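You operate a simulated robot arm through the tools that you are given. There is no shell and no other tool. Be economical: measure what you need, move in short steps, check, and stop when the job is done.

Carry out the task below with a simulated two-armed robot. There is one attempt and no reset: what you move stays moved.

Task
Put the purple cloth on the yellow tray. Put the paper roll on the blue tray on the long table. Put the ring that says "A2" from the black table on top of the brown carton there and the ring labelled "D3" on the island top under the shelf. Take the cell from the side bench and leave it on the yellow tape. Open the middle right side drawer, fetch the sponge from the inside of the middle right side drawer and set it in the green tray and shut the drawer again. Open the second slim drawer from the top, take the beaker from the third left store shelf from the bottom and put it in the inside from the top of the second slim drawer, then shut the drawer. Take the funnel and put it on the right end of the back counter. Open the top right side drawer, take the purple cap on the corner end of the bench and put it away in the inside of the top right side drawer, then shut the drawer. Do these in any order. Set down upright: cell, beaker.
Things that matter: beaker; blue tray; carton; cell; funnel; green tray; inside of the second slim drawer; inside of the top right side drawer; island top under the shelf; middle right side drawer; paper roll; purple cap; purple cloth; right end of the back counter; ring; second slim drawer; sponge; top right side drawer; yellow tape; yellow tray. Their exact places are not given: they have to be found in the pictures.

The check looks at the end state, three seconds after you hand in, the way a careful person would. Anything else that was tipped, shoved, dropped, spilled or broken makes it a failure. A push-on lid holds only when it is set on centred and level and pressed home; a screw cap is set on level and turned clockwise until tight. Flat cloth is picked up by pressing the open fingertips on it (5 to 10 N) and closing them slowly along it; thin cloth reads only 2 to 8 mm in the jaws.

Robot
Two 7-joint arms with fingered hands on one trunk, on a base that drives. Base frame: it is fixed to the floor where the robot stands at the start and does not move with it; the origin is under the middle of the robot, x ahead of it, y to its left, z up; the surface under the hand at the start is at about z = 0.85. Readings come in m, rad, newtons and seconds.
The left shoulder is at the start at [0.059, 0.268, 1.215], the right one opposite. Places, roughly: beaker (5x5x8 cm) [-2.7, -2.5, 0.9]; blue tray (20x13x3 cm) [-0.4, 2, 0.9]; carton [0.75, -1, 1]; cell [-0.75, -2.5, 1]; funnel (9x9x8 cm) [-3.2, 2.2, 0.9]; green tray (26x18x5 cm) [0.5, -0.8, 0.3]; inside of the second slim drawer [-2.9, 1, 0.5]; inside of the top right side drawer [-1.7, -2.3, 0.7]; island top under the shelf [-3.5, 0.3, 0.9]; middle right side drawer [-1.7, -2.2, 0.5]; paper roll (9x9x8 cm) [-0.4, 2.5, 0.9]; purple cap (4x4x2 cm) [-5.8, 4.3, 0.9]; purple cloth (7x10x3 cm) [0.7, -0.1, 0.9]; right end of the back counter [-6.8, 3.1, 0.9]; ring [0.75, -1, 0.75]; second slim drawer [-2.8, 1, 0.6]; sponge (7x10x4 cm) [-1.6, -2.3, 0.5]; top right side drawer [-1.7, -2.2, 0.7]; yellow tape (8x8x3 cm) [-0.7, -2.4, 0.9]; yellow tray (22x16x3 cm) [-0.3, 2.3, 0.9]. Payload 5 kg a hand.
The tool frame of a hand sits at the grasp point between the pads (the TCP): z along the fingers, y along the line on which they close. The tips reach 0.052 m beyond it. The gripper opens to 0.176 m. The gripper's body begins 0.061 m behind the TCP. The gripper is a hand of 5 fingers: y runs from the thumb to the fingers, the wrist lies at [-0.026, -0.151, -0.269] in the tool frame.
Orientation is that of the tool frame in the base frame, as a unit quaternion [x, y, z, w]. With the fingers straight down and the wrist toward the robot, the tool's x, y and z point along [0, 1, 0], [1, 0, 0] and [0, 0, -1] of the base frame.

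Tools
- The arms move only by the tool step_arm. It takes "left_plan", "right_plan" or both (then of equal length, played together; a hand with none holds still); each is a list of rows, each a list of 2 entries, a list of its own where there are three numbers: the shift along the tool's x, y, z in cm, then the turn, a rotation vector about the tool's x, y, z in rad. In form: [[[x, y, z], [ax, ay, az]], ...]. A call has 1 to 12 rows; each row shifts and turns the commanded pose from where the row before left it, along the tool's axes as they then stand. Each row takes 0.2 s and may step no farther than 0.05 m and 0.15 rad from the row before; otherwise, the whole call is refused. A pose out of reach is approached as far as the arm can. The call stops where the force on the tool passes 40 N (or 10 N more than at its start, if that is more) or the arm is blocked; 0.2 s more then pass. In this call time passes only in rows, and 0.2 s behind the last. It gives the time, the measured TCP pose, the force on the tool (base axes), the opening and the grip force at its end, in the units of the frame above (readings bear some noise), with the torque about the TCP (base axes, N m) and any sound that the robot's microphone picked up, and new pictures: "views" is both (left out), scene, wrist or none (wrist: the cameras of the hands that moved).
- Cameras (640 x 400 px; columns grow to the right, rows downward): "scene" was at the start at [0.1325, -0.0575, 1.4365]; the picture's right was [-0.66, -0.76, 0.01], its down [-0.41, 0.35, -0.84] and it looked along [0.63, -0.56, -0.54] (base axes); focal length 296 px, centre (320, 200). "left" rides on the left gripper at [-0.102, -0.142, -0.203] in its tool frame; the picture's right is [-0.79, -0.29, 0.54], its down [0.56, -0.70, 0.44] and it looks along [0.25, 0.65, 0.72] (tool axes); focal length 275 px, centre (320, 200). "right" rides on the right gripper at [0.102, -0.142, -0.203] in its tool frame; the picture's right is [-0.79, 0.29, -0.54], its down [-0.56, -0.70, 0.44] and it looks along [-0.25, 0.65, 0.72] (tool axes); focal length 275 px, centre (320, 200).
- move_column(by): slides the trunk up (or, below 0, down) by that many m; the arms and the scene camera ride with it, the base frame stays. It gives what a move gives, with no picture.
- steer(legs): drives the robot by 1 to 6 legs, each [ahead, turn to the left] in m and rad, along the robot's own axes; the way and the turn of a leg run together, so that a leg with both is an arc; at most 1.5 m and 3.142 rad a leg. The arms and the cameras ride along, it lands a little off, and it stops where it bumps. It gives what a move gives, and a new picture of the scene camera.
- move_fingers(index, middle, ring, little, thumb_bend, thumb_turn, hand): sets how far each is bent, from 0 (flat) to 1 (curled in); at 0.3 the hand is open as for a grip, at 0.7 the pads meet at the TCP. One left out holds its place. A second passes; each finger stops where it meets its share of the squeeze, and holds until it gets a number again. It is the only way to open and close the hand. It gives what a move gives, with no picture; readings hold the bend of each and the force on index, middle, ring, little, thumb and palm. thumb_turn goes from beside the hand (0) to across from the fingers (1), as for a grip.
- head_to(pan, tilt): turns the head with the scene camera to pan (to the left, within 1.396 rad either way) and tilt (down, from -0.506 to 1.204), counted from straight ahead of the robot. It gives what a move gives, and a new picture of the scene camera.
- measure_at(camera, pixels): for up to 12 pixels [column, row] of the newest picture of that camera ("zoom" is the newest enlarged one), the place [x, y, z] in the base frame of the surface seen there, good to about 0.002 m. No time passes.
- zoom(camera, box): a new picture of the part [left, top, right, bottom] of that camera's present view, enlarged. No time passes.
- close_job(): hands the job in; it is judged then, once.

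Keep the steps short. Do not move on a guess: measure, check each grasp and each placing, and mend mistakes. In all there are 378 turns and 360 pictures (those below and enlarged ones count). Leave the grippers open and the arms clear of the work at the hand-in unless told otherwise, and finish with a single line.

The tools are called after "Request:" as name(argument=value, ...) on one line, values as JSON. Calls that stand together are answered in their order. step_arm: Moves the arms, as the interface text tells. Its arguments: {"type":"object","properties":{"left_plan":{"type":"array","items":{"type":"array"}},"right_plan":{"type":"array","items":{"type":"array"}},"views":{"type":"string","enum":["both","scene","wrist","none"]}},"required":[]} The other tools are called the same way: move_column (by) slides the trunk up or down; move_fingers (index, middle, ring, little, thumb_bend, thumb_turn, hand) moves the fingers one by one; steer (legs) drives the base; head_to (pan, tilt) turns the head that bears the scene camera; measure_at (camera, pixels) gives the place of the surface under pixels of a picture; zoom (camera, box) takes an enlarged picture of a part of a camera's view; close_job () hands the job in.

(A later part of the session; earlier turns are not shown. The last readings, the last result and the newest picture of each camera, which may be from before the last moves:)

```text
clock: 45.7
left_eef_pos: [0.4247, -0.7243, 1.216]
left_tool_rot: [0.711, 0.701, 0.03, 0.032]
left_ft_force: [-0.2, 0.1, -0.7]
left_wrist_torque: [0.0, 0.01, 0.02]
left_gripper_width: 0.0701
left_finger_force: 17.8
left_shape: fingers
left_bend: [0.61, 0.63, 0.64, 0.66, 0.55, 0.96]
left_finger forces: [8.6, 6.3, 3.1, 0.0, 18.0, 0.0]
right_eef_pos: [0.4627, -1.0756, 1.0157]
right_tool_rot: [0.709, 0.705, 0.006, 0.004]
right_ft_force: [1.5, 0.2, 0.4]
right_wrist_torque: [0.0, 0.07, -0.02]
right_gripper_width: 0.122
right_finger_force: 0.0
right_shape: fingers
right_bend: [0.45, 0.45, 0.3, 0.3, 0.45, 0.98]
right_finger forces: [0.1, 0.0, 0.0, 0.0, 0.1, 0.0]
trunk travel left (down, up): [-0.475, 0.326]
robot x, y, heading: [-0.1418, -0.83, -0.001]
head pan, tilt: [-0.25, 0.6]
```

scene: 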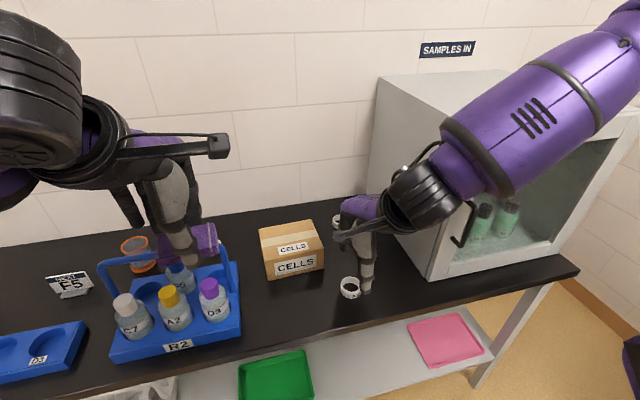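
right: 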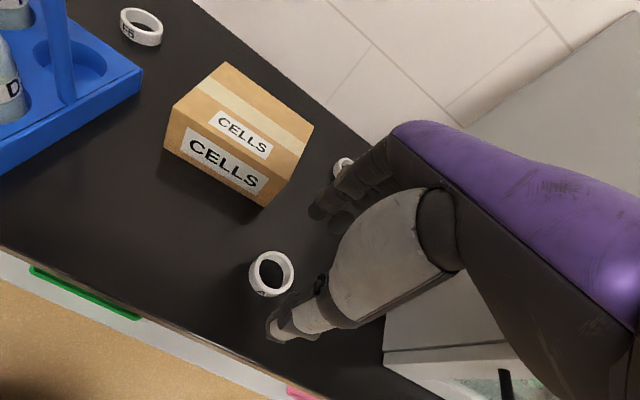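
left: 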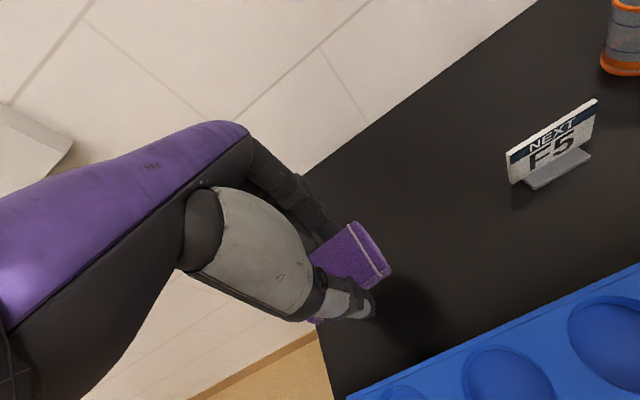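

The ring is at (271,273) in the right view. I measure its rim for an accurate centre, and the carton corners too.

Request:
measure_at(camera="right", pixels=[[271, 252], [250, 271], [291, 266], [268, 296], [226, 64], [312, 125], [171, 105], [283, 170], [245, 130]])

Request:
zoom(camera="right", box=[220, 140, 380, 360])

```text
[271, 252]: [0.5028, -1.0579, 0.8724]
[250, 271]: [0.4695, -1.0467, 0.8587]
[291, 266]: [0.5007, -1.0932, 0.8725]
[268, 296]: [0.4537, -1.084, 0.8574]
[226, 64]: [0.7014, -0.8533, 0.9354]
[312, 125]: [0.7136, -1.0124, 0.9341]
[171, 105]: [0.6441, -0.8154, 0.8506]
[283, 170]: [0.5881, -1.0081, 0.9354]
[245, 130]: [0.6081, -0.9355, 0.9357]
```

```text
1.82 times, centred on (300, 250) of right
```

zoom: 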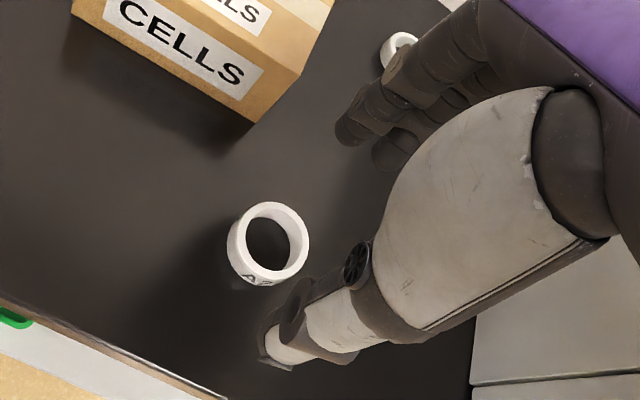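

The ring centre is about (0.480, -1.072). I shift 1.7 cm forward and descend to z≈0.92.

Request:
step_arm(right_plan=[[[0.3, 1.7, 2], [0, 0, 0]], [[0, 0, 3], [0, 0, 0]], [[0, 0, 3], [0, 0, 0]], [[0, 0, 1.5], [0, 0, 0]]], views="wrist")

Request:
zoom(camera="scene", box=[280, 220, 440, 320])

```text
clock: 46.7
left_eef_pos: [0.4239, -0.7253, 1.2177]
left_tool_rot: [0.712, 0.701, 0.028, 0.032]
left_ft_force: [0.2, 0.1, 0.4]
left_wrist_torque: [0.01, -0.08, 0.04]
left_gripper_width: 0.0704
left_finger_force: 17.9
left_shape: fingers
left_bend: [0.61, 0.63, 0.64, 0.66, 0.55, 0.96]
left_finger forces: [8.6, 6.3, 3.1, 0.0, 18.1, 0.0]
right_eef_pos: [0.481, -1.0712, 0.9196]
right_tool_rot: [0.709, 0.705, 0.006, 0.005]
right_ft_force: [-0.3, 0.2, 0.4]
right_wrist_torque: [-0.02, -0.03, -0.01]
right_gripper_width: 0.1218
right_finger_force: 0.1
right_shape: fingers
right_bend: [0.45, 0.45, 0.3, 0.3, 0.45, 0.98]
right_finger forces: [0.1, 0.0, 0.1, 0.0, 0.0, 0.0]
trunk travel left (down, up): [-0.475, 0.326]
robot x, y, heading: [-0.1421, -0.83, -0.002]
head pan, tilt: [-0.25, 0.6]
```

right: 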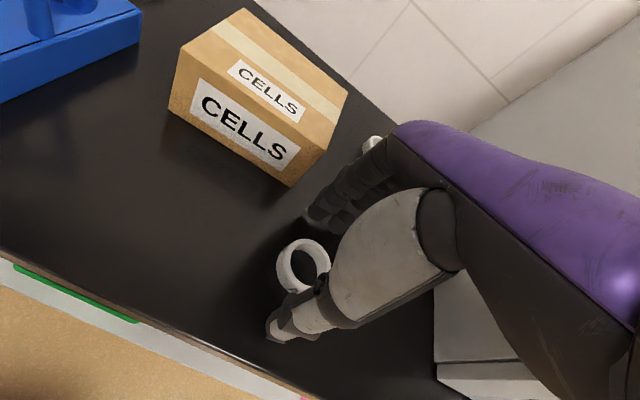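

```text
4.00 times, centred on (360, 270) of scene
```

zoom: 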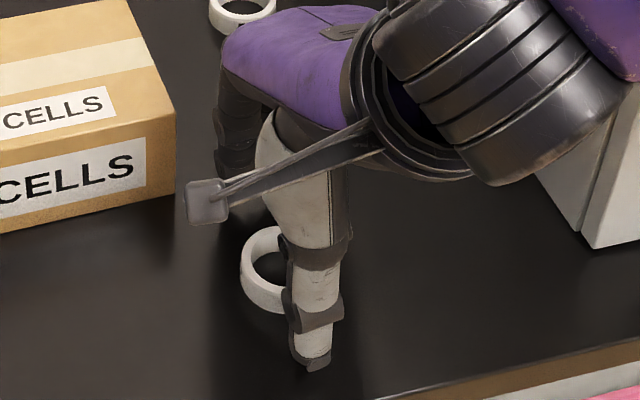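

The thumb seems offset to the right of the ring. I measure the thumb tip and the ring.

Request:
measure_at(camera="zoom", pixels=[[313, 345], [315, 320], [300, 300], [325, 300], [265, 300], [245, 280], [268, 230]])

Request:
measure_at(camera="right", pixels=[[312, 216], [330, 228], [325, 205], [278, 330], [290, 320], [350, 180]])

```text
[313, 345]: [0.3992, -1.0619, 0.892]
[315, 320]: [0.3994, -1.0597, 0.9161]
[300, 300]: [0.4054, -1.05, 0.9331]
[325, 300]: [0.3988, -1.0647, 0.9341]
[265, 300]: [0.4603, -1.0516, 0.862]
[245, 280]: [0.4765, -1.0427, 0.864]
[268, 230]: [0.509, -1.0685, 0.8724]
```

```text
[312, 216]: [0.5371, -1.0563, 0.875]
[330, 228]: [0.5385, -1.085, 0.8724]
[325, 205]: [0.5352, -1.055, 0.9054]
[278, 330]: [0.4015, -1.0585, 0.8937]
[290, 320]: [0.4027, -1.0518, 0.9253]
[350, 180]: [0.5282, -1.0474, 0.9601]
```

The thumb tip (z≈0.885) sits higher than the ring top, while the fingers are low. I tilt the hand so the thumb goes down, and shift 0.5 cm right.

Request:
step_arm(right_plan=[[[-0.5, 0, 0], [-0.08, 0, 0]], [[0, 0, 0.6], [-0.08, 0, 0]]], views="wrist")

Request:
move_fingers(hand="right", thumb_bend=0.55, index=0.5, middle=0.5)

Request:
zoom(camera="scene", box=[280, 220, 440, 320])

Request:
zoom(camera="right", box=[220, 160, 420, 360])

```text
clock: 47.4
left_eef_pos: [0.405, -0.7347, 1.2289]
left_tool_rot: [0.718, 0.694, 0.027, 0.047]
left_ft_force: [-3.5, -0.2, 0.5]
left_wrist_torque: [0.08, -0.31, 0.07]
left_gripper_width: 0.0699
left_finger_force: 18.4
left_shape: fingers
left_bend: [0.61, 0.63, 0.65, 0.66, 0.55, 0.96]
left_finger forces: [8.6, 6.2, 3.2, 0.0, 18.0, 0.0]
right_eef_pos: [0.4685, -1.0746, 0.9292]
right_tool_rot: [0.707, 0.701, 0.069, 0.064]
right_ft_force: [-0.3, -2.8, 2.3]
right_wrist_torque: [0.24, -0.06, 0.01]
right_gripper_width: 0.1217
right_finger_force: 0.1
right_shape: fingers
right_bend: [0.45, 0.45, 0.3, 0.3, 0.45, 0.97]
right_finger forces: [0.0, 0.0, 0.0, 0.1, 0.1, 0.0]
trunk travel left (down, up): [-0.475, 0.326]
robot x, y, heading: [-0.1442, -0.8328, -0.006]
head pan, tilt: [-0.25, 0.6]
stopped in row 2 (right hand): the force on the tool passed its limit at 50 N (the readings are from after the stop); the commanded pose is now the measured one
```

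right: 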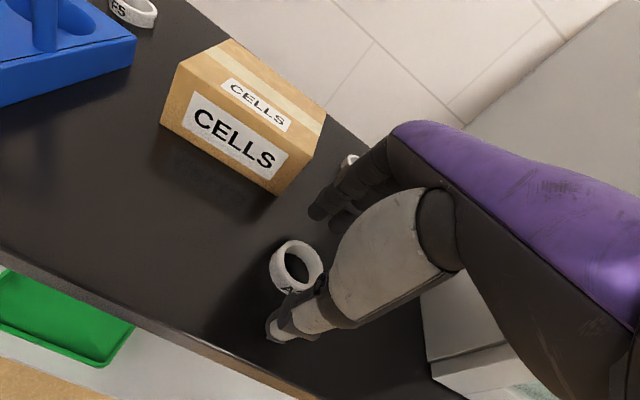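

```text
clock: 48.4
left_eef_pos: [0.4079, -0.7321, 1.2248]
left_tool_rot: [0.717, 0.695, 0.026, 0.045]
left_ft_force: [-0.2, -0.4, -0.8]
left_wrist_torque: [-0.01, -0.02, -0.03]
left_gripper_width: 0.0702
left_finger_force: 18.0
left_shape: fingers
left_bend: [0.61, 0.63, 0.65, 0.66, 0.55, 0.96]
left_finger forces: [8.6, 6.3, 3.2, 0.0, 18.0, 0.0]
right_eef_pos: [0.4705, -1.0741, 0.9255]
right_tool_rot: [0.706, 0.702, 0.068, 0.063]
right_ft_force: [1.2, 0.2, 0.5]
right_wrist_torque: [0.02, -0.05, 0.03]
right_gripper_width: 0.0888
right_finger_force: 0.1
right_shape: fingers
right_bend: [0.5, 0.5, 0.3, 0.3, 0.55, 0.97]
right_finger forces: [0.0, 0.0, 0.0, 0.0, 0.0, 0.0]
trunk travel left (down, up): [-0.475, 0.326]
robot x, y, heading: [-0.1418, -0.8284, -0.006]
head pan, tilt: [-0.25, 0.6]
```

```text
4.00 times, centred on (360, 270) of scene
```

zoom: 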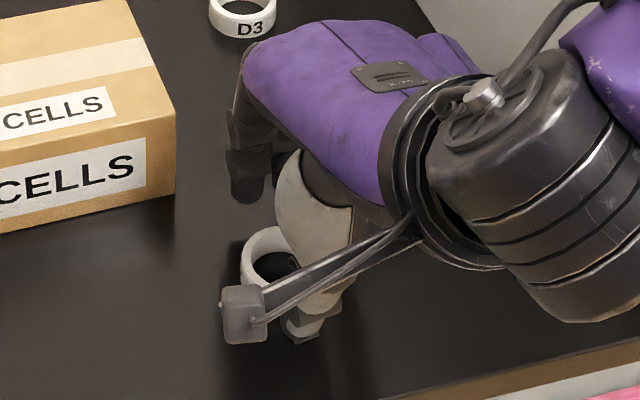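

```text
2.00 times, centred on (320, 260) of right
```

zoom: 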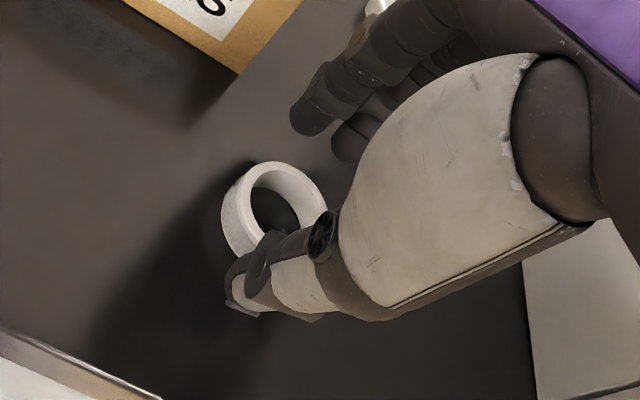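

The ring is between the thumb and the fingers. I lower slowly by 1.4 cm and shift forward 0.8 cm.

Request:
step_arm(right_plan=[[[0, 0.4, 0.3], [0, 0, 0]], [[0, 0.4, 0.4], [0, 0, 0]], [[0, 0, 0.4], [0, 0, 0]], [[0, 0, 0.3], [0, 0, 0]]], views="wrist")

Request:
measure_at(camera="right", pixels=[[280, 312], [275, 322], [315, 215], [335, 225], [300, 245], [280, 265]])

```text
clock: 49.5
left_eef_pos: [0.3889, -0.7443, 1.234]
left_tool_rot: [0.725, 0.686, 0.023, 0.058]
left_ft_force: [-3.1, -0.4, 0.1]
left_wrist_torque: [0.16, -0.26, 0.1]
left_gripper_width: 0.0702
left_finger_force: 17.7
left_shape: fingers
left_bend: [0.61, 0.63, 0.65, 0.66, 0.55, 0.96]
left_finger forces: [8.5, 6.3, 3.1, 0.0, 18.1, 0.1]
right_eef_pos: [0.4692, -1.0748, 0.9243]
right_tool_rot: [0.706, 0.701, 0.075, 0.068]
right_ft_force: [0.2, -3.6, -0.6]
right_wrist_torque: [0.39, 0.04, 0.08]
right_gripper_width: 0.089
right_finger_force: 0.2
right_shape: fingers
right_bend: [0.5, 0.5, 0.3, 0.3, 0.55, 0.98]
right_finger forces: [0.1, 0.0, 0.1, 0.0, 0.0, 0.1]
trunk travel left (down, up): [-0.475, 0.326]
robot x, y, heading: [-0.1475, -0.8321, -0.006]
head pan, tilt: [-0.25, 0.6]
stopped in row 4 (right hand): the force on the tool passed its limit at 43 N (the readings are from after the stop); the commanded pose is now the measured one
```

right: 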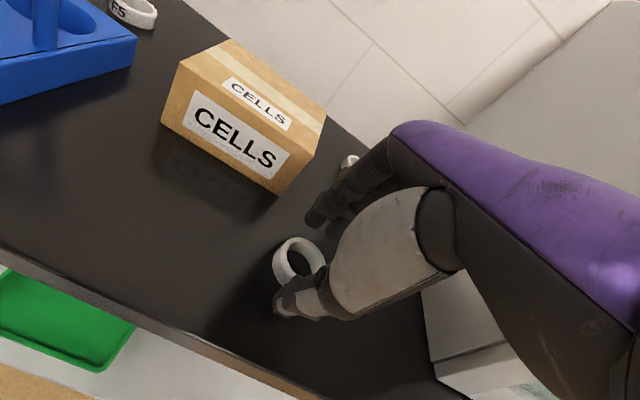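

```text
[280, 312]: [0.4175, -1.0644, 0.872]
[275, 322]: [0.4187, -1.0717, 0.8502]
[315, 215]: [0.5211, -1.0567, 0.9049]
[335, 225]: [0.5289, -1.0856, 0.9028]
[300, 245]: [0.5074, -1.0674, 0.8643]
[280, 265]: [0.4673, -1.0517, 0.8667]
```

Something blocked the hand again. I check the whole scene for contact between the forearm and the cabinet.

Request:
zoom(camera="scene", box=[240, 60, 640, 320])

Request:
measure_at(camera="scene", pixels=[[430, 278], [456, 245], [440, 230], [480, 215], [420, 230], [450, 260], [400, 260], [520, 180]])

```text
1.54 times, centred on (440, 190) of scene
```

zoom: 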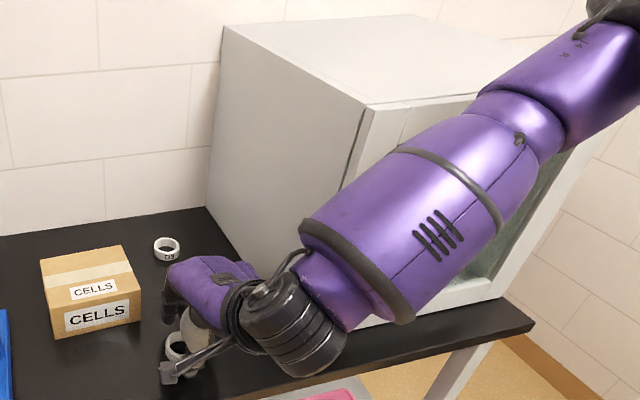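

```text
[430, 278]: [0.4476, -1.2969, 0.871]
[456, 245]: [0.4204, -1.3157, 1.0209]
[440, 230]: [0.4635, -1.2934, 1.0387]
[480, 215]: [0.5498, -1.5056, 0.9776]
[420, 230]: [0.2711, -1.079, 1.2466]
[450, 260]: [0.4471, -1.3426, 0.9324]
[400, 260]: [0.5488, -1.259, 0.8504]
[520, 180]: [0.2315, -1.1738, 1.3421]
```

I measure the forearm, the elbow and the cabinet's front and top to judge the clearance.

Request:
measure_at(camera="zoom", pixels=[[375, 100], [360, 165], [450, 190], [540, 100], [600, 60], [500, 180], [345, 230], [440, 300], [270, 300], [330, 330], [220, 300], [190, 330]])

Request:
head_to(pan=-0.7, tilt=0.45)

```text
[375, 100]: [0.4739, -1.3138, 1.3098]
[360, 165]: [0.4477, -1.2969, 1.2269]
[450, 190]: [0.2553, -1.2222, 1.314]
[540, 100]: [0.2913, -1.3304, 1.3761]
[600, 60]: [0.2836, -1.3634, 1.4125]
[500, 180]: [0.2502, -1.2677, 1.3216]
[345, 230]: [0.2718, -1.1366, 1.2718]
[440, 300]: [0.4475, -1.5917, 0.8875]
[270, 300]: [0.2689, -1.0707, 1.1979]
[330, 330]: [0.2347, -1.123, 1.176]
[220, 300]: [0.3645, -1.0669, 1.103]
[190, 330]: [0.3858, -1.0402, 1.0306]
```

```text
clock: 50.4
left_eef_pos: [0.3901, -0.7424, 1.2319]
left_tool_rot: [0.724, 0.687, 0.021, 0.057]
left_ft_force: [0.3, -0.6, -0.5]
left_wrist_torque: [0.12, -0.03, 0.08]
left_gripper_width: 0.0699
left_finger_force: 17.7
left_shape: fingers
left_bend: [0.61, 0.63, 0.65, 0.66, 0.55, 0.96]
left_finger forces: [8.7, 6.3, 3.2, 0.0, 18.0, 0.0]
right_eef_pos: [0.4696, -1.0731, 0.9245]
right_tool_rot: [0.705, 0.702, 0.074, 0.069]
right_ft_force: [-2.1, -0.1, 0.4]
right_wrist_torque: [0.04, -0.06, 0.01]
right_gripper_width: 0.0889
right_finger_force: 0.0
right_shape: fingers
right_bend: [0.5, 0.5, 0.3, 0.3, 0.55, 0.97]
right_finger forces: [0.1, 0.0, 0.1, 0.1, 0.0, 0.0]
trunk travel left (down, up): [-0.475, 0.326]
robot x, y, heading: [-0.1421, -0.8306, -0.007]
head pan, tilt: [-0.7, 0.45]
```

scene: 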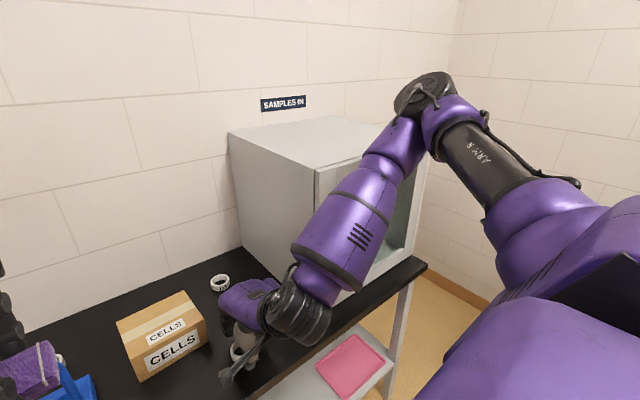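

I measure the elbow against the cabinet's front plane at x=0.447.

Request:
measure_at(camera="scene", pixels=[[400, 95], [420, 85], [440, 90], [400, 135], [385, 130], [410, 175], [370, 190], [425, 150]])

```text
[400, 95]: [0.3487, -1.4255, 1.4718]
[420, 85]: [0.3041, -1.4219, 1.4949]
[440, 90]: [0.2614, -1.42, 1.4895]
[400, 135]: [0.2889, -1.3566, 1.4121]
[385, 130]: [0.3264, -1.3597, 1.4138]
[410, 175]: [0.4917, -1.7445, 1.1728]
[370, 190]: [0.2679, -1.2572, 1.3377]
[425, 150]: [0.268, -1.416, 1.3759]
```

Likely the thumb tip itself touched the table, since the tilt is now 0.2 rad. I reduce the tilt by 0.13 and lower gently in tiny steps.

Request:
step_arm(right_plan=[[[0, 0.2, 0], [0.04, 0, 0]], [[0, 0.2, 0], [0.05, 0, 0]], [[0, 0.2, 0], [0.04, 0, 0]], [[0, 0, 0.3], [0, 0, 0]], [[0, 0, 0.3], [0, 0, 0]]], views="wrist")

Request:
measure_at(camera="right", pixels=[[280, 312], [278, 305], [315, 220], [335, 230], [310, 210]])

```text
clock: 51.6
left_eef_pos: [0.3906, -0.7405, 1.2324]
left_tool_rot: [0.724, 0.687, 0.022, 0.057]
left_ft_force: [0.5, 0.2, -1.1]
left_wrist_torque: [0.0, 0.03, 0.0]
left_gripper_width: 0.07
left_finger_force: 18.1
left_shape: fingers
left_bend: [0.61, 0.63, 0.65, 0.66, 0.55, 0.96]
left_finger forces: [8.6, 6.4, 3.1, 0.1, 18.0, 0.0]
right_eef_pos: [0.4786, -1.0721, 0.9203]
right_tool_rot: [0.707, 0.706, 0.028, 0.022]
right_ft_force: [0.2, 0.8, 0.2]
right_wrist_torque: [-0.01, 0.02, 0.0]
right_gripper_width: 0.0888
right_finger_force: 0.0
right_shape: fingers
right_bend: [0.5, 0.5, 0.3, 0.3, 0.55, 0.97]
right_finger forces: [0.1, 0.0, 0.0, 0.1, 0.0, 0.0]
trunk travel left (down, up): [-0.475, 0.326]
robot x, y, heading: [-0.1471, -0.8304, -0.01]
head pan, tilt: [-0.7, 0.45]
```

right: 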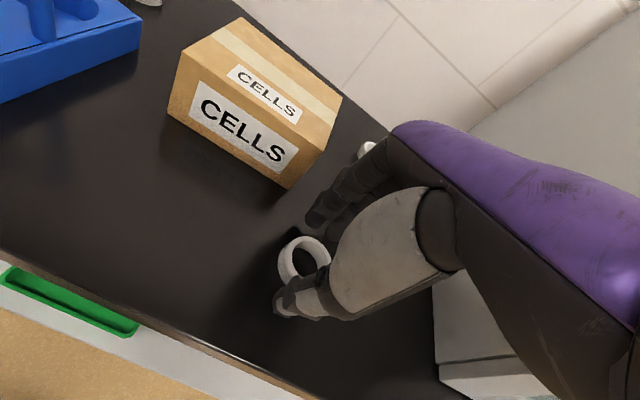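

```text
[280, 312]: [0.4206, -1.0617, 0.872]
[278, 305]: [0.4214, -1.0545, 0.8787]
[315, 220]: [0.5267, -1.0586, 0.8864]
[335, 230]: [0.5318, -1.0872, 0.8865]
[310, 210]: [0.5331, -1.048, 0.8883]
```

Now the thumb is low and the finger pads are symmetric around the ring. I close on it.

Request:
move_fingers(hand="right", thumb_bend=0.63, index=0.63, middle=0.63)

Request:
zoom(camera="right", box=[220, 160, 420, 360])

```text
clock: 52.6
left_eef_pos: [0.3903, -0.7406, 1.2321]
left_tool_rot: [0.725, 0.686, 0.022, 0.057]
left_ft_force: [0.8, 0.9, 0.6]
left_wrist_torque: [-0.01, 0.01, 0.04]
left_gripper_width: 0.07
left_finger_force: 18.3
left_shape: fingers
left_bend: [0.61, 0.63, 0.65, 0.66, 0.55, 0.96]
left_finger forces: [8.6, 6.4, 3.1, 0.0, 18.0, 0.0]
right_eef_pos: [0.4775, -1.0711, 0.9206]
right_tool_rot: [0.708, 0.705, 0.029, 0.022]
right_ft_force: [0.7, -0.4, 5.4]
right_wrist_torque: [0.0, 0.04, -0.03]
right_gripper_width: 0.0549
right_finger_force: 7.5
right_shape: fingers
right_bend: [0.6, 0.61, 0.3, 0.3, 0.61, 0.97]
right_finger forces: [3.3, 4.3, 0.1, 0.0, 6.9, 0.0]
trunk travel left (down, up): [-0.475, 0.326]
robot x, y, heading: [-0.1453, -0.8298, -0.001]
head pan, tilt: [-0.7, 0.45]
```

```text
2.00 times, centred on (320, 260) of right
```

zoom: 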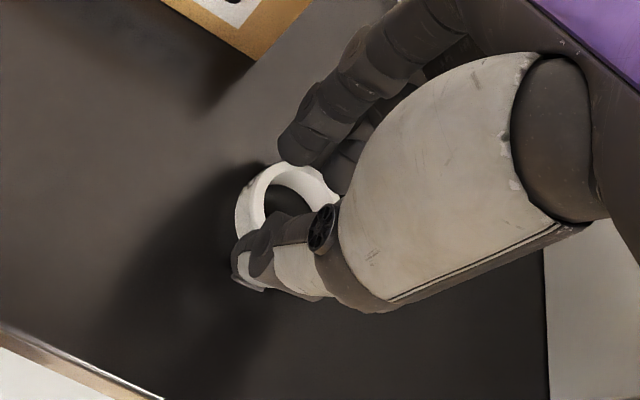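

The ring is gripped: width 0.055, index, middle and thumb all loaded. I squeeze a little more and lift.

Request:
move_fingers(hand="right", thumb_bend=0.66, index=0.66, middle=0.66)

Request:
step_arm(right_plan=[[[0, 0, -1], [0, 0, 0]], [[0, 0, -2], [0, 0, 0]], [[0, 0, -3], [0, 0, 0]], [[0, 0, -3], [0, 0, 0]], [[0, 0, -3], [0, 0, 0]], [[0, 0, -3], [0, 0, 0]]], views="wrist")

```text
clock: 53.6
left_eef_pos: [0.3904, -0.7406, 1.2337]
left_tool_rot: [0.724, 0.687, 0.022, 0.058]
left_ft_force: [0.5, 0.4, -0.2]
left_wrist_torque: [0.01, 0.01, -0.02]
left_gripper_width: 0.0699
left_finger_force: 18.0
left_shape: fingers
left_bend: [0.61, 0.63, 0.65, 0.66, 0.55, 0.96]
left_finger forces: [8.6, 6.3, 3.1, 0.0, 18.0, 0.0]
right_eef_pos: [0.4786, -1.0705, 0.9204]
right_tool_rot: [0.708, 0.705, 0.028, 0.023]
right_ft_force: [2.7, -0.4, 7.8]
right_wrist_torque: [-0.02, 0.0, 0.0]
right_gripper_width: 0.0532
right_finger_force: 12.8
right_shape: fingers
right_bend: [0.61, 0.62, 0.3, 0.3, 0.61, 0.97]
right_finger forces: [5.9, 7.8, 0.0, 0.1, 12.6, 0.1]
trunk travel left (down, up): [-0.475, 0.326]
robot x, y, heading: [-0.1431, -0.8314, -0.003]
head pan, tilt: [-0.7, 0.45]
```

```text
clock: 55.0
left_eef_pos: [0.389, -0.7404, 1.2334]
left_tool_rot: [0.724, 0.687, 0.022, 0.057]
left_ft_force: [-1.0, 0.1, -0.1]
left_wrist_torque: [-0.01, -0.1, 0.01]
left_gripper_width: 0.07
left_finger_force: 17.8
left_shape: fingers
left_bend: [0.61, 0.63, 0.65, 0.66, 0.55, 0.96]
left_finger forces: [8.7, 6.3, 3.1, 0.0, 18.0, 0.0]
right_eef_pos: [0.4643, -1.0741, 1.0689]
right_tool_rot: [0.708, 0.706, 0.029, 0.023]
right_ft_force: [-1.2, 0.9, -0.5]
right_wrist_torque: [-0.05, -0.15, -0.04]
right_gripper_width: 0.0525
right_finger_force: 11.1
right_shape: fingers
right_bend: [0.62, 0.63, 0.3, 0.3, 0.61, 0.97]
right_finger forces: [4.8, 5.9, 0.1, 0.0, 11.0, 0.0]
trunk travel left (down, up): [-0.475, 0.326]
robot x, y, heading: [-0.1436, -0.8304, -0.007]
head pan, tilt: [-0.7, 0.45]
```

right: 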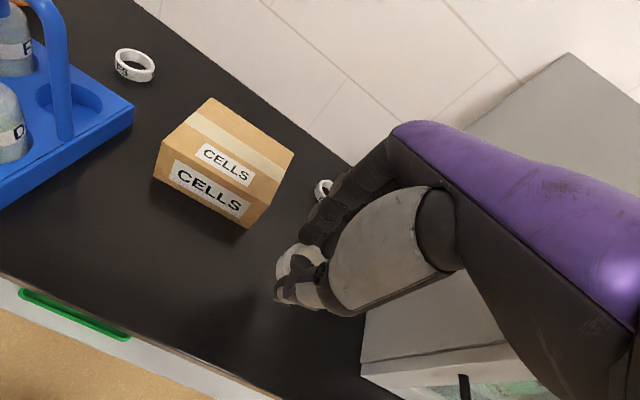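

The ring is lifted. I move it over the carton centre at (0.648, -0.932).

Request:
step_arm(right_plan=[[[2, 2, 0], [0, 0, 0]], [[2.5, 3, 0], [0, 0, 0]], [[2.5, 3, 0.3], [0, 0, 0]], [[2.5, 3, 0.3], [0, 0, 0]], [[2.5, 3, 0.3], [0, 0, 0]], [[2, 3, 0.3], [0, 0, 0]], [[0, 1.2, 0], [0, 0, 0]]], views="wrist")

```text
clock: 56.6
left_eef_pos: [0.3908, -0.7406, 1.2325]
left_tool_rot: [0.724, 0.687, 0.022, 0.057]
left_ft_force: [-0.1, -0.4, -0.3]
left_wrist_torque: [0.0, -0.05, 0.04]
left_gripper_width: 0.0702
left_finger_force: 17.9
left_shape: fingers
left_bend: [0.61, 0.63, 0.65, 0.66, 0.55, 0.96]
left_finger forces: [8.6, 6.2, 3.1, 0.0, 18.0, 0.0]
right_eef_pos: [0.6297, -0.988, 1.0885]
right_tool_rot: [0.707, 0.706, 0.03, 0.021]
right_ft_force: [-0.3, -0.6, -0.3]
right_wrist_torque: [0.05, -0.01, 0.01]
right_gripper_width: 0.0519
right_finger_force: 10.0
right_shape: fingers
right_bend: [0.62, 0.63, 0.3, 0.3, 0.61, 0.97]
right_finger forces: [4.5, 5.4, 0.0, 0.0, 10.4, 0.0]
right hand out of reach, approached as far as the arm can: row 5, 6, 7
trunk travel left (down, up): [-0.475, 0.326]
robot x, y, heading: [-0.1447, -0.8314, -0.002]
head pan, tilt: [-0.7, 0.45]
```

right: 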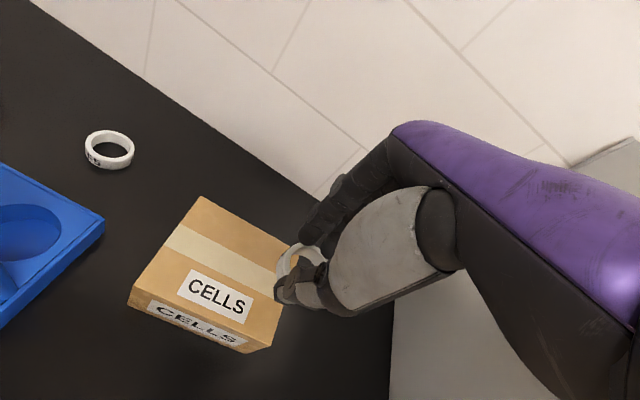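

The right hand can't get far enough left with this wrist direction. I yaw the hand left by 0.3 rad, keeping the ring level, and see where it gets.

Request:
step_arm(right_plan=[[[0, 0, 0], [0, 0, -0.1]], [[0, 0, 0], [0, 0, -0.1]], [[0, 0, 0], [0, 0, -0.1]], [[0, 0, 0], [0, 0, -0.05]], [[0, 0, 0], [0, 0, 0]]], views="wrist")

```text
clock: 57.8
left_eef_pos: [0.3909, -0.7412, 1.2327]
left_tool_rot: [0.724, 0.687, 0.023, 0.056]
left_ft_force: [-0.7, -0.8, -0.3]
left_wrist_torque: [0.0, 0.02, 0.01]
left_gripper_width: 0.0701
left_finger_force: 18.4
left_shape: fingers
left_bend: [0.61, 0.63, 0.65, 0.66, 0.55, 0.96]
left_finger forces: [8.6, 6.2, 3.1, 0.1, 18.0, 0.0]
right_eef_pos: [0.6291, -0.9896, 1.0872]
right_tool_rot: [0.574, 0.818, 0.024, 0.028]
right_ft_force: [0.5, 0.1, 0.1]
right_wrist_torque: [0.03, -0.01, -0.03]
right_gripper_width: 0.0299
right_finger_force: 0.1
right_shape: fingers
right_bend: [0.66, 0.66, 0.3, 0.3, 0.66, 0.97]
right_finger forces: [0.1, 0.0, 0.0, 0.0, 0.0, 0.1]
trunk travel left (down, up): [-0.475, 0.326]
robot x, y, heading: [-0.1447, -0.8291, -0.007]
head pan, tilt: [-0.7, 0.45]
```

right: 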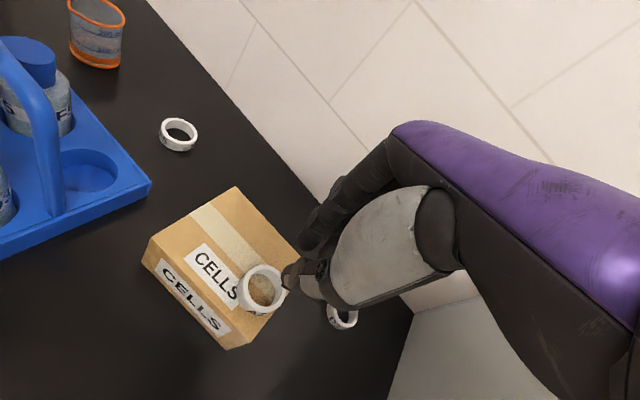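

The ring slipped out during the yaw, but it appears to have landed on the carton. I measure where it sits.

Request:
measure_at(camera="right", pixels=[[261, 265], [240, 284], [285, 293], [262, 312], [235, 187], [298, 253], [224, 348], [142, 262]])

Request:
zoom(camera="right", box=[180, 200, 380, 370])

Request:
zoom(camera="scene", box=[80, 250, 320, 400])

```text
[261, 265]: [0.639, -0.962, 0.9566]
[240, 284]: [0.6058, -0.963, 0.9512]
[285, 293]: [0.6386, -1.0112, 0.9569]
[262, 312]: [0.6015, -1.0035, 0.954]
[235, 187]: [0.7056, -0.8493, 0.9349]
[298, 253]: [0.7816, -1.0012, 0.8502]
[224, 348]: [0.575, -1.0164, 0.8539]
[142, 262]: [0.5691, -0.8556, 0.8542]
```

```text
2.35 times, centred on (280, 285) of right
```

zoom: 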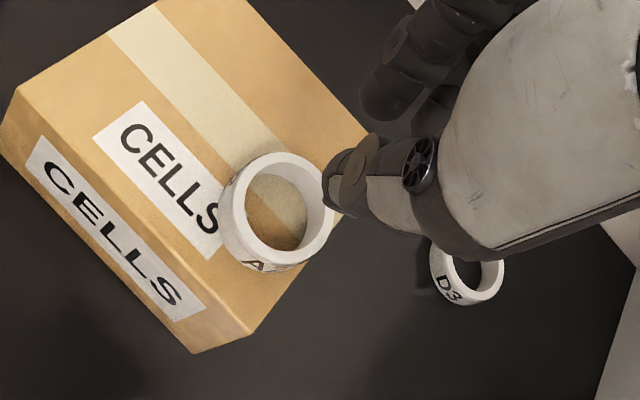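

```text
2.67 times, centred on (200, 325) of scene
```

zoom: 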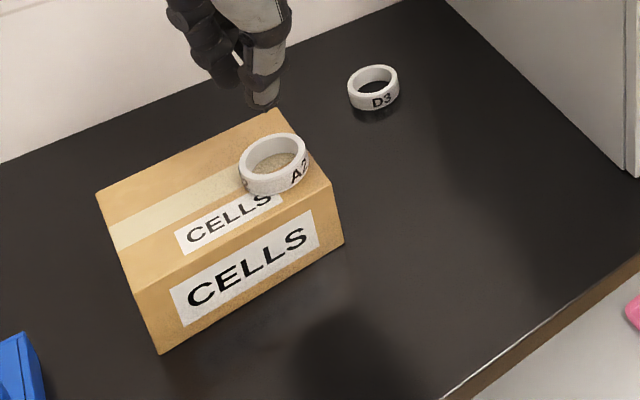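

A2 rests flat on the carton at about (0.62, -0.985), right at the carton's edge (y≈-1.012). I nudge it 2 to 3 cm inward with the closed fingertips, starting beside it.

Request:
step_arm(right_plan=[[[-2.5, -1, 0], [0, 0, 0]], [[-3, -1, 0], [0, 0, 0]], [[-1.8, -0.6, 0], [0, 0, 0]], [[0, 0, 2.5], [0, 0, 0]], [[0, 0, 2.5], [0, 0, 0]], [[0, 0, 2], [0, 0, 0]]], views="scene")

Request:
zoom(camera="scene", box=[80, 250, 320, 400])

Request:
zoom(camera="right", box=[180, 150, 420, 370])

```text
clock: 59.2
left_eef_pos: [0.3923, -0.7421, 1.2313]
left_tool_rot: [0.725, 0.686, 0.021, 0.056]
left_ft_force: [0.2, -0.3, -0.5]
left_wrist_torque: [0.03, 0.11, -0.03]
left_gripper_width: 0.07
left_finger_force: 17.7
left_shape: fingers
left_bend: [0.61, 0.63, 0.65, 0.66, 0.55, 0.96]
left_finger forces: [8.6, 6.2, 3.1, 0.1, 18.0, 0.1]
right_eef_pos: [0.6388, -1.0653, 1.0157]
right_tool_rot: [0.574, 0.818, 0.024, 0.027]
right_ft_force: [1.4, -0.3, 0.8]
right_wrist_torque: [-0.02, 0.12, 0.05]
right_gripper_width: 0.0298
right_finger_force: 0.0
right_shape: fingers
right_bend: [0.66, 0.66, 0.3, 0.3, 0.66, 0.98]
right_finger forces: [0.0, 0.0, 0.0, 0.1, 0.0, 0.0]
trunk travel left (down, up): [-0.475, 0.326]
robot x, y, heading: [-0.1433, -0.8294, -0.009]
head pan, tilt: [-0.7, 0.45]
```

scene: 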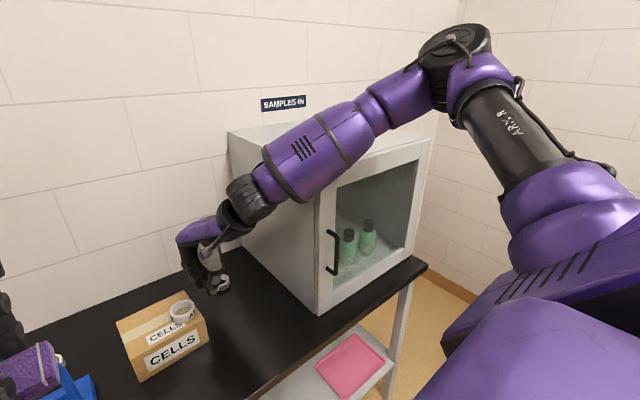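

```text
2.67 times, centred on (200, 325) of scene
```

zoom: 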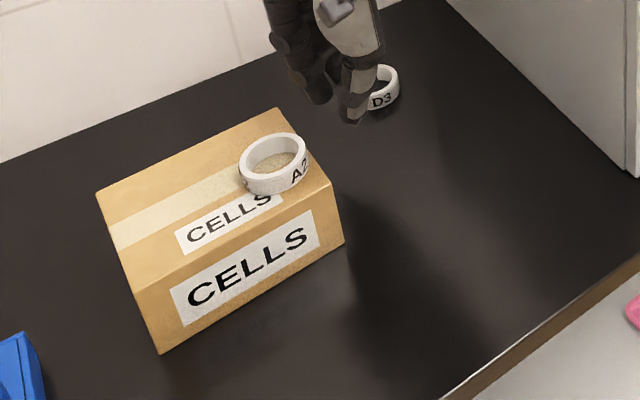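

```text
1.82 times, centred on (300, 260) of right
```

zoom: 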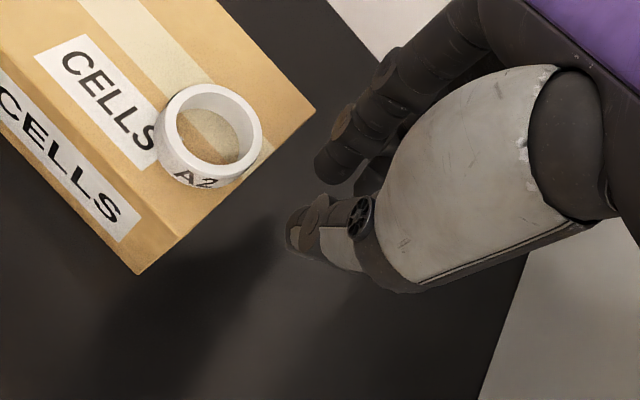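

I measure the fingertips and the ring edge before the push.

Request:
measure_at(camera="zoom", pixels=[[325, 165], [340, 180], [300, 215], [298, 245], [255, 150], [240, 180], [270, 145]])

```text
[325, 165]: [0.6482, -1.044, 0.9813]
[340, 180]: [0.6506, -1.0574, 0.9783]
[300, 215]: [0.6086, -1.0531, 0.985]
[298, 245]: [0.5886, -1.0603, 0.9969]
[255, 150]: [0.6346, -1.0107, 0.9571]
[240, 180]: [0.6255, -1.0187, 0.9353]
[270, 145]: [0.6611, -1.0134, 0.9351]
```

I shift 1.5 cm back, lower 2 cm, then sweep slowly 5 cm to the left.

Request:
step_arm(right_plan=[[[0.5, -1.4, 0], [0, 0, 0]], [[0, 0, 1], [0, 0, 0]], [[0, 0, 1], [0, 0, 0]], [[0.94, 0.34, 0], [0, 0, 0]], [[0.94, 0.34, 0], [0, 0, 0]], [[0.94, 0.34, 0], [0, 0, 0]], [[0.7, 0.25, 0], [0, 0, 0]], [[0.7, 0.25, 0], [0, 0, 0]], [[0.7, 0.25, 0], [0, 0, 0]]], views="wrist")

Request:
zoom(camera="scene", box=[80, 250, 320, 400])

```text
clock: 61.2
left_eef_pos: [0.3894, -0.7413, 1.2333]
left_tool_rot: [0.724, 0.687, 0.022, 0.056]
left_ft_force: [-0.9, 0.8, 0.4]
left_wrist_torque: [0.0, 0.04, -0.03]
left_gripper_width: 0.07
left_finger_force: 17.6
left_shape: fingers
left_bend: [0.61, 0.63, 0.65, 0.66, 0.55, 0.96]
left_finger forces: [8.6, 6.2, 3.0, 0.0, 18.0, 0.0]
right_eef_pos: [0.6211, -1.0106, 0.9947]
right_tool_rot: [0.574, 0.818, 0.025, 0.027]
right_ft_force: [-0.6, 0.4, -0.3]
right_wrist_torque: [0.02, -0.01, 0.0]
right_gripper_width: 0.03
right_finger_force: 0.1
right_shape: fingers
right_bend: [0.66, 0.66, 0.3, 0.3, 0.66, 0.98]
right_finger forces: [0.1, 0.0, 0.1, 0.0, 0.0, 0.0]
trunk travel left (down, up): [-0.475, 0.326]
robot x, y, heading: [-0.1457, -0.8286, -0.004]
head pan, tilt: [-0.7, 0.45]
```

right: 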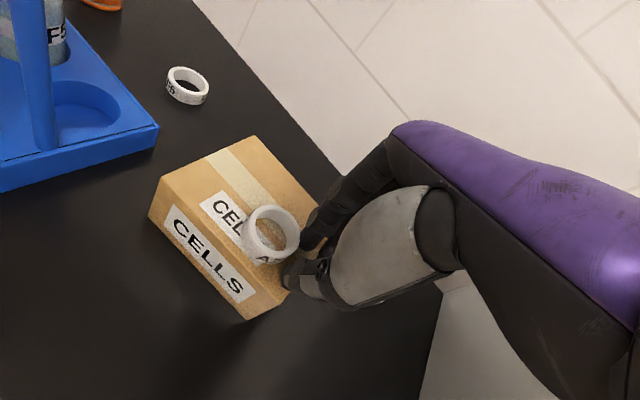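

```text
2.67 times, centred on (200, 325) of scene
```

zoom: 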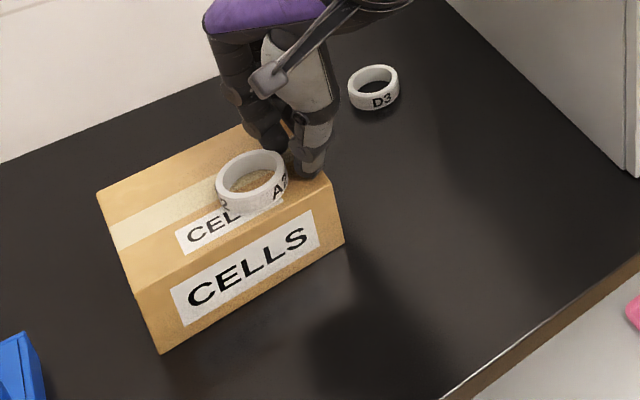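

A2 is now well inside the carton's top. I back off and raise the hand, open it, and raise the trunk so the forearm will clear the cabinet when I fetch D3.

Request:
step_arm(right_plan=[[[-0.5, -0.2, 0], [0, 0, 0]], [[-0.8, -0.3, 0], [0, 0, 0]], [[0, 0, -1], [0, 0, 0]], [[0, 0, -3], [0, 0, 0]], [[0, 0, -3], [0, 0, 0]]], views="none")

Request:
move_column(by=0.15)

Request:
move_fingers(hand="right", index=0.47, middle=0.47, thumb_bend=0.5)

Request:
step_arm(right_plan=[[[-1, 1, 0], [0, 0, 0.1]], [[-1, 2, 1], [0, 0, 0.1]], [[-1, 2, 2], [0, 0, 0.1]], [[-1, 2, 2], [0, 0, 0.1]], [[-1, 2, 2], [0, 0, 0]], [[-1, 2, 2], [0, 0, 0]], [[0, 1, 2], [0, 0, 0]]])

```text
clock: 62.4
left_eef_pos: [0.3906, -0.7412, 1.2323]
left_tool_rot: [0.725, 0.686, 0.021, 0.058]
left_ft_force: [0.3, 0.6, -0.8]
left_wrist_torque: [-0.1, -0.05, 0.0]
left_gripper_width: 0.0703
left_finger_force: 18.4
left_shape: fingers
left_bend: [0.61, 0.63, 0.65, 0.66, 0.55, 0.96]
left_finger forces: [8.6, 6.2, 3.1, 0.0, 18.1, 0.1]
right_eef_pos: [0.6153, -1.0256, 1.0647]
right_tool_rot: [0.574, 0.818, 0.024, 0.027]
right_ft_force: [-1.5, 0.4, -1.4]
right_wrist_torque: [0.01, -0.14, 0.0]
right_gripper_width: 0.0301
right_finger_force: 0.2
right_shape: fingers
right_bend: [0.66, 0.66, 0.3, 0.3, 0.66, 0.98]
right_finger forces: [0.1, 0.0, 0.0, 0.0, 0.0, 0.0]
trunk travel left (down, up): [-0.475, 0.326]
robot x, y, heading: [-0.1455, -0.8305, -0.008]
head pan, tilt: [-0.7, 0.45]
```

```text
clock: 64.2
left_eef_pos: [0.3929, -0.732, 1.3809]
left_tool_rot: [0.718, 0.694, 0.031, 0.049]
left_ft_force: [0.4, -0.4, -0.7]
left_wrist_torque: [0.01, -0.01, 0.02]
left_gripper_width: 0.0701
left_finger_force: 17.5
left_shape: fingers
left_bend: [0.61, 0.63, 0.65, 0.66, 0.55, 0.96]
left_finger forces: [8.7, 6.3, 3.0, 0.0, 18.0, 0.1]
right_eef_pos: [0.6172, -1.0277, 1.2159]
right_tool_rot: [0.574, 0.818, 0.025, 0.028]
right_ft_force: [-0.2, 0.0, -0.5]
right_wrist_torque: [0.02, -0.01, 0.01]
right_gripper_width: 0.0299
right_finger_force: 0.0
right_shape: fingers
right_bend: [0.66, 0.66, 0.3, 0.3, 0.66, 0.98]
right_finger forces: [0.0, 0.0, 0.1, 0.1, 0.0, 0.1]
trunk travel left (down, up): [-0.625, 0.176]
robot x, y, heading: [-0.146, -0.8285, -0.005]
head pan, tilt: [-0.7, 0.45]
```

```text
clock: 65.2
left_eef_pos: [0.3922, -0.7314, 1.3829]
left_tool_rot: [0.717, 0.695, 0.031, 0.049]
left_ft_force: [0.0, 0.6, -0.4]
left_wrist_torque: [0.02, 0.01, 0.02]
left_gripper_width: 0.0701
left_finger_force: 17.7
left_shape: fingers
left_bend: [0.61, 0.63, 0.65, 0.66, 0.55, 0.96]
left_finger forces: [8.6, 6.2, 3.1, 0.0, 18.0, 0.1]
right_eef_pos: [0.6174, -1.0283, 1.2158]
right_tool_rot: [0.574, 0.818, 0.025, 0.028]
right_ft_force: [0.3, -0.1, -0.5]
right_wrist_torque: [-0.03, -0.05, 0.0]
right_gripper_width: 0.1062
right_finger_force: 0.0
right_shape: fingers
right_bend: [0.47, 0.47, 0.3, 0.3, 0.5, 0.98]
right_finger forces: [0.0, 0.0, 0.0, 0.0, 0.0, 0.0]
trunk travel left (down, up): [-0.625, 0.176]
robot x, y, heading: [-0.1432, -0.8292, -0.007]
head pan, tilt: [-0.7, 0.45]
```

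```text
clock: 66.8
left_eef_pos: [0.3925, -0.7314, 1.3816]
left_tool_rot: [0.717, 0.695, 0.031, 0.05]
left_ft_force: [-1.4, 0.4, -1.0]
left_wrist_torque: [-0.01, -0.03, 0.02]
left_gripper_width: 0.0698
left_finger_force: 18.3
left_shape: fingers
left_bend: [0.61, 0.63, 0.65, 0.66, 0.55, 0.96]
left_finger forces: [8.7, 6.2, 3.1, 0.0, 18.0, 0.0]
right_eef_pos: [0.7235, -1.1119, 1.139]
right_tool_rot: [0.725, 0.688, 0.031, 0.022]
right_ft_force: [1.2, 0.4, 1.2]
right_wrist_torque: [-0.02, 0.03, 0.02]
right_gripper_width: 0.1059
right_finger_force: 0.1
right_shape: fingers
right_bend: [0.47, 0.47, 0.3, 0.3, 0.5, 0.98]
right_finger forces: [0.0, 0.0, 0.1, 0.0, 0.0, 0.0]
right hand out of reach, approached as far as the arm can: row 4, 5, 6, 7
trunk travel left (down, up): [-0.625, 0.176]
robot x, y, heading: [-0.1454, -0.83, -0.004]
head pan, tilt: [-0.7, 0.45]
```

scene: 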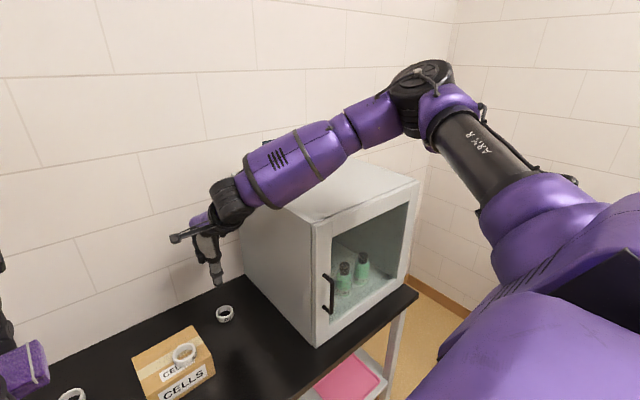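
right: 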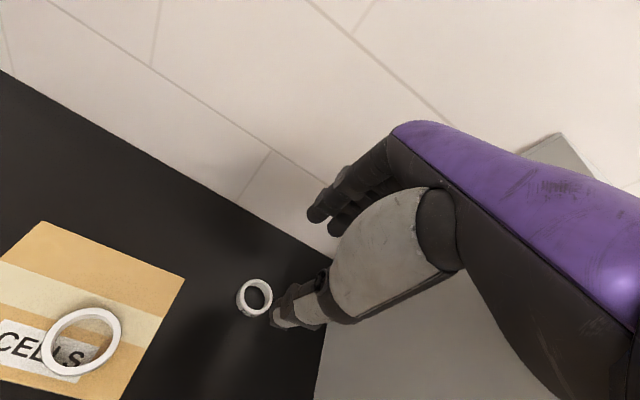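

I measure D3's rim, the wall, the fingers and the forearm height over the cabinet.

Request:
measure_at(camera="right", pixels=[[254, 279], [238, 298], [271, 293], [253, 317], [315, 215], [280, 150], [275, 320], [335, 240]])

Request:
measure_at(camera="scene", pixels=[[300, 205], [340, 150], [400, 130], [375, 150], [260, 195], [330, 200], [315, 222], [240, 240]])

```text
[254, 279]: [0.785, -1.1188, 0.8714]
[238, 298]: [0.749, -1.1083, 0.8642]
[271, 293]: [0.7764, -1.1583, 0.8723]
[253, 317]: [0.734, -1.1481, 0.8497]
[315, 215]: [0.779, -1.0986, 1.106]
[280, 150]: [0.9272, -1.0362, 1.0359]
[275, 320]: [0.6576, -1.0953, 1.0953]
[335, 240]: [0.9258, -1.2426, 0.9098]
```

```text
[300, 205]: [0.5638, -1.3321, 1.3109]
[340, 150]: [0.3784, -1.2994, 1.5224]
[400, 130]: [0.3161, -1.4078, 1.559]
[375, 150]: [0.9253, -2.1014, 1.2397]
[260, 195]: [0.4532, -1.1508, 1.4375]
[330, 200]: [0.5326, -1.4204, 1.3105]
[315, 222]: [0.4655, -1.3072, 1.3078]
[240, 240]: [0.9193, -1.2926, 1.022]
```

D3's centre is about (0.760, -1.133). The forearm clears the cabinet top by several centimetres. I move over D3 and descend part way.

Request:
step_arm(right_plan=[[[-1, 1, 1], [0, 0, 0]], [[-1, 1.5, 2], [0, 0, 0]], [[0, 1.5, 3], [0, 0, 0]], [[0, 0, 3], [0, 0, 0]], [[0, 0, 3], [0, 0, 0]], [[0, 0, 2], [0, 0, 0]]])

```text
clock: 68.2
left_eef_pos: [0.3928, -0.7321, 1.3819]
left_tool_rot: [0.718, 0.694, 0.031, 0.049]
left_ft_force: [-0.1, -0.1, -0.3]
left_wrist_torque: [0.03, 0.04, 0.01]
left_gripper_width: 0.0703
left_finger_force: 18.3
left_shape: fingers
left_bend: [0.61, 0.63, 0.65, 0.66, 0.55, 0.96]
left_finger forces: [8.6, 6.2, 3.1, 0.0, 18.0, 0.1]
right_eef_pos: [0.7184, -1.1833, 1.0556]
right_tool_rot: [0.725, 0.688, 0.03, 0.022]
right_ft_force: [0.3, -0.2, -0.3]
right_wrist_torque: [0.04, -0.01, 0.0]
right_gripper_width: 0.1061
right_finger_force: 0.1
right_shape: fingers
right_bend: [0.47, 0.47, 0.3, 0.3, 0.5, 0.98]
right_finger forces: [0.0, 0.1, 0.0, 0.0, 0.1, 0.1]
right hand out of reach, approached as far as the arm can: row 1, 2, 3, 4, 5, 6
trunk travel left (down, up): [-0.625, 0.176]
robot x, y, heading: [-0.1463, -0.8309, -0.004]
head pan, tilt: [-0.7, 0.45]
```

scene: 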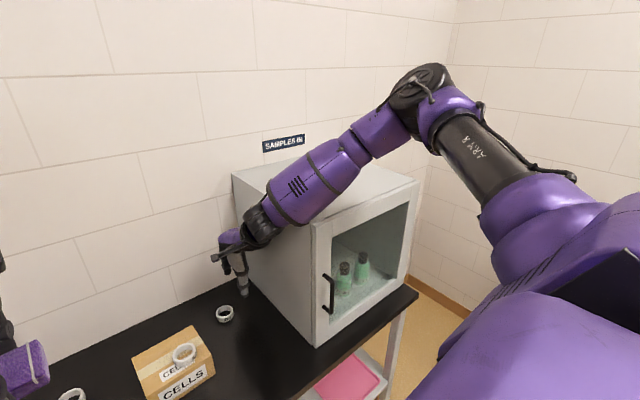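
right: 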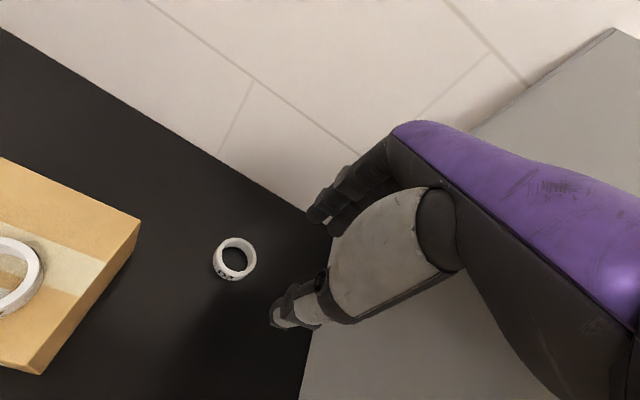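

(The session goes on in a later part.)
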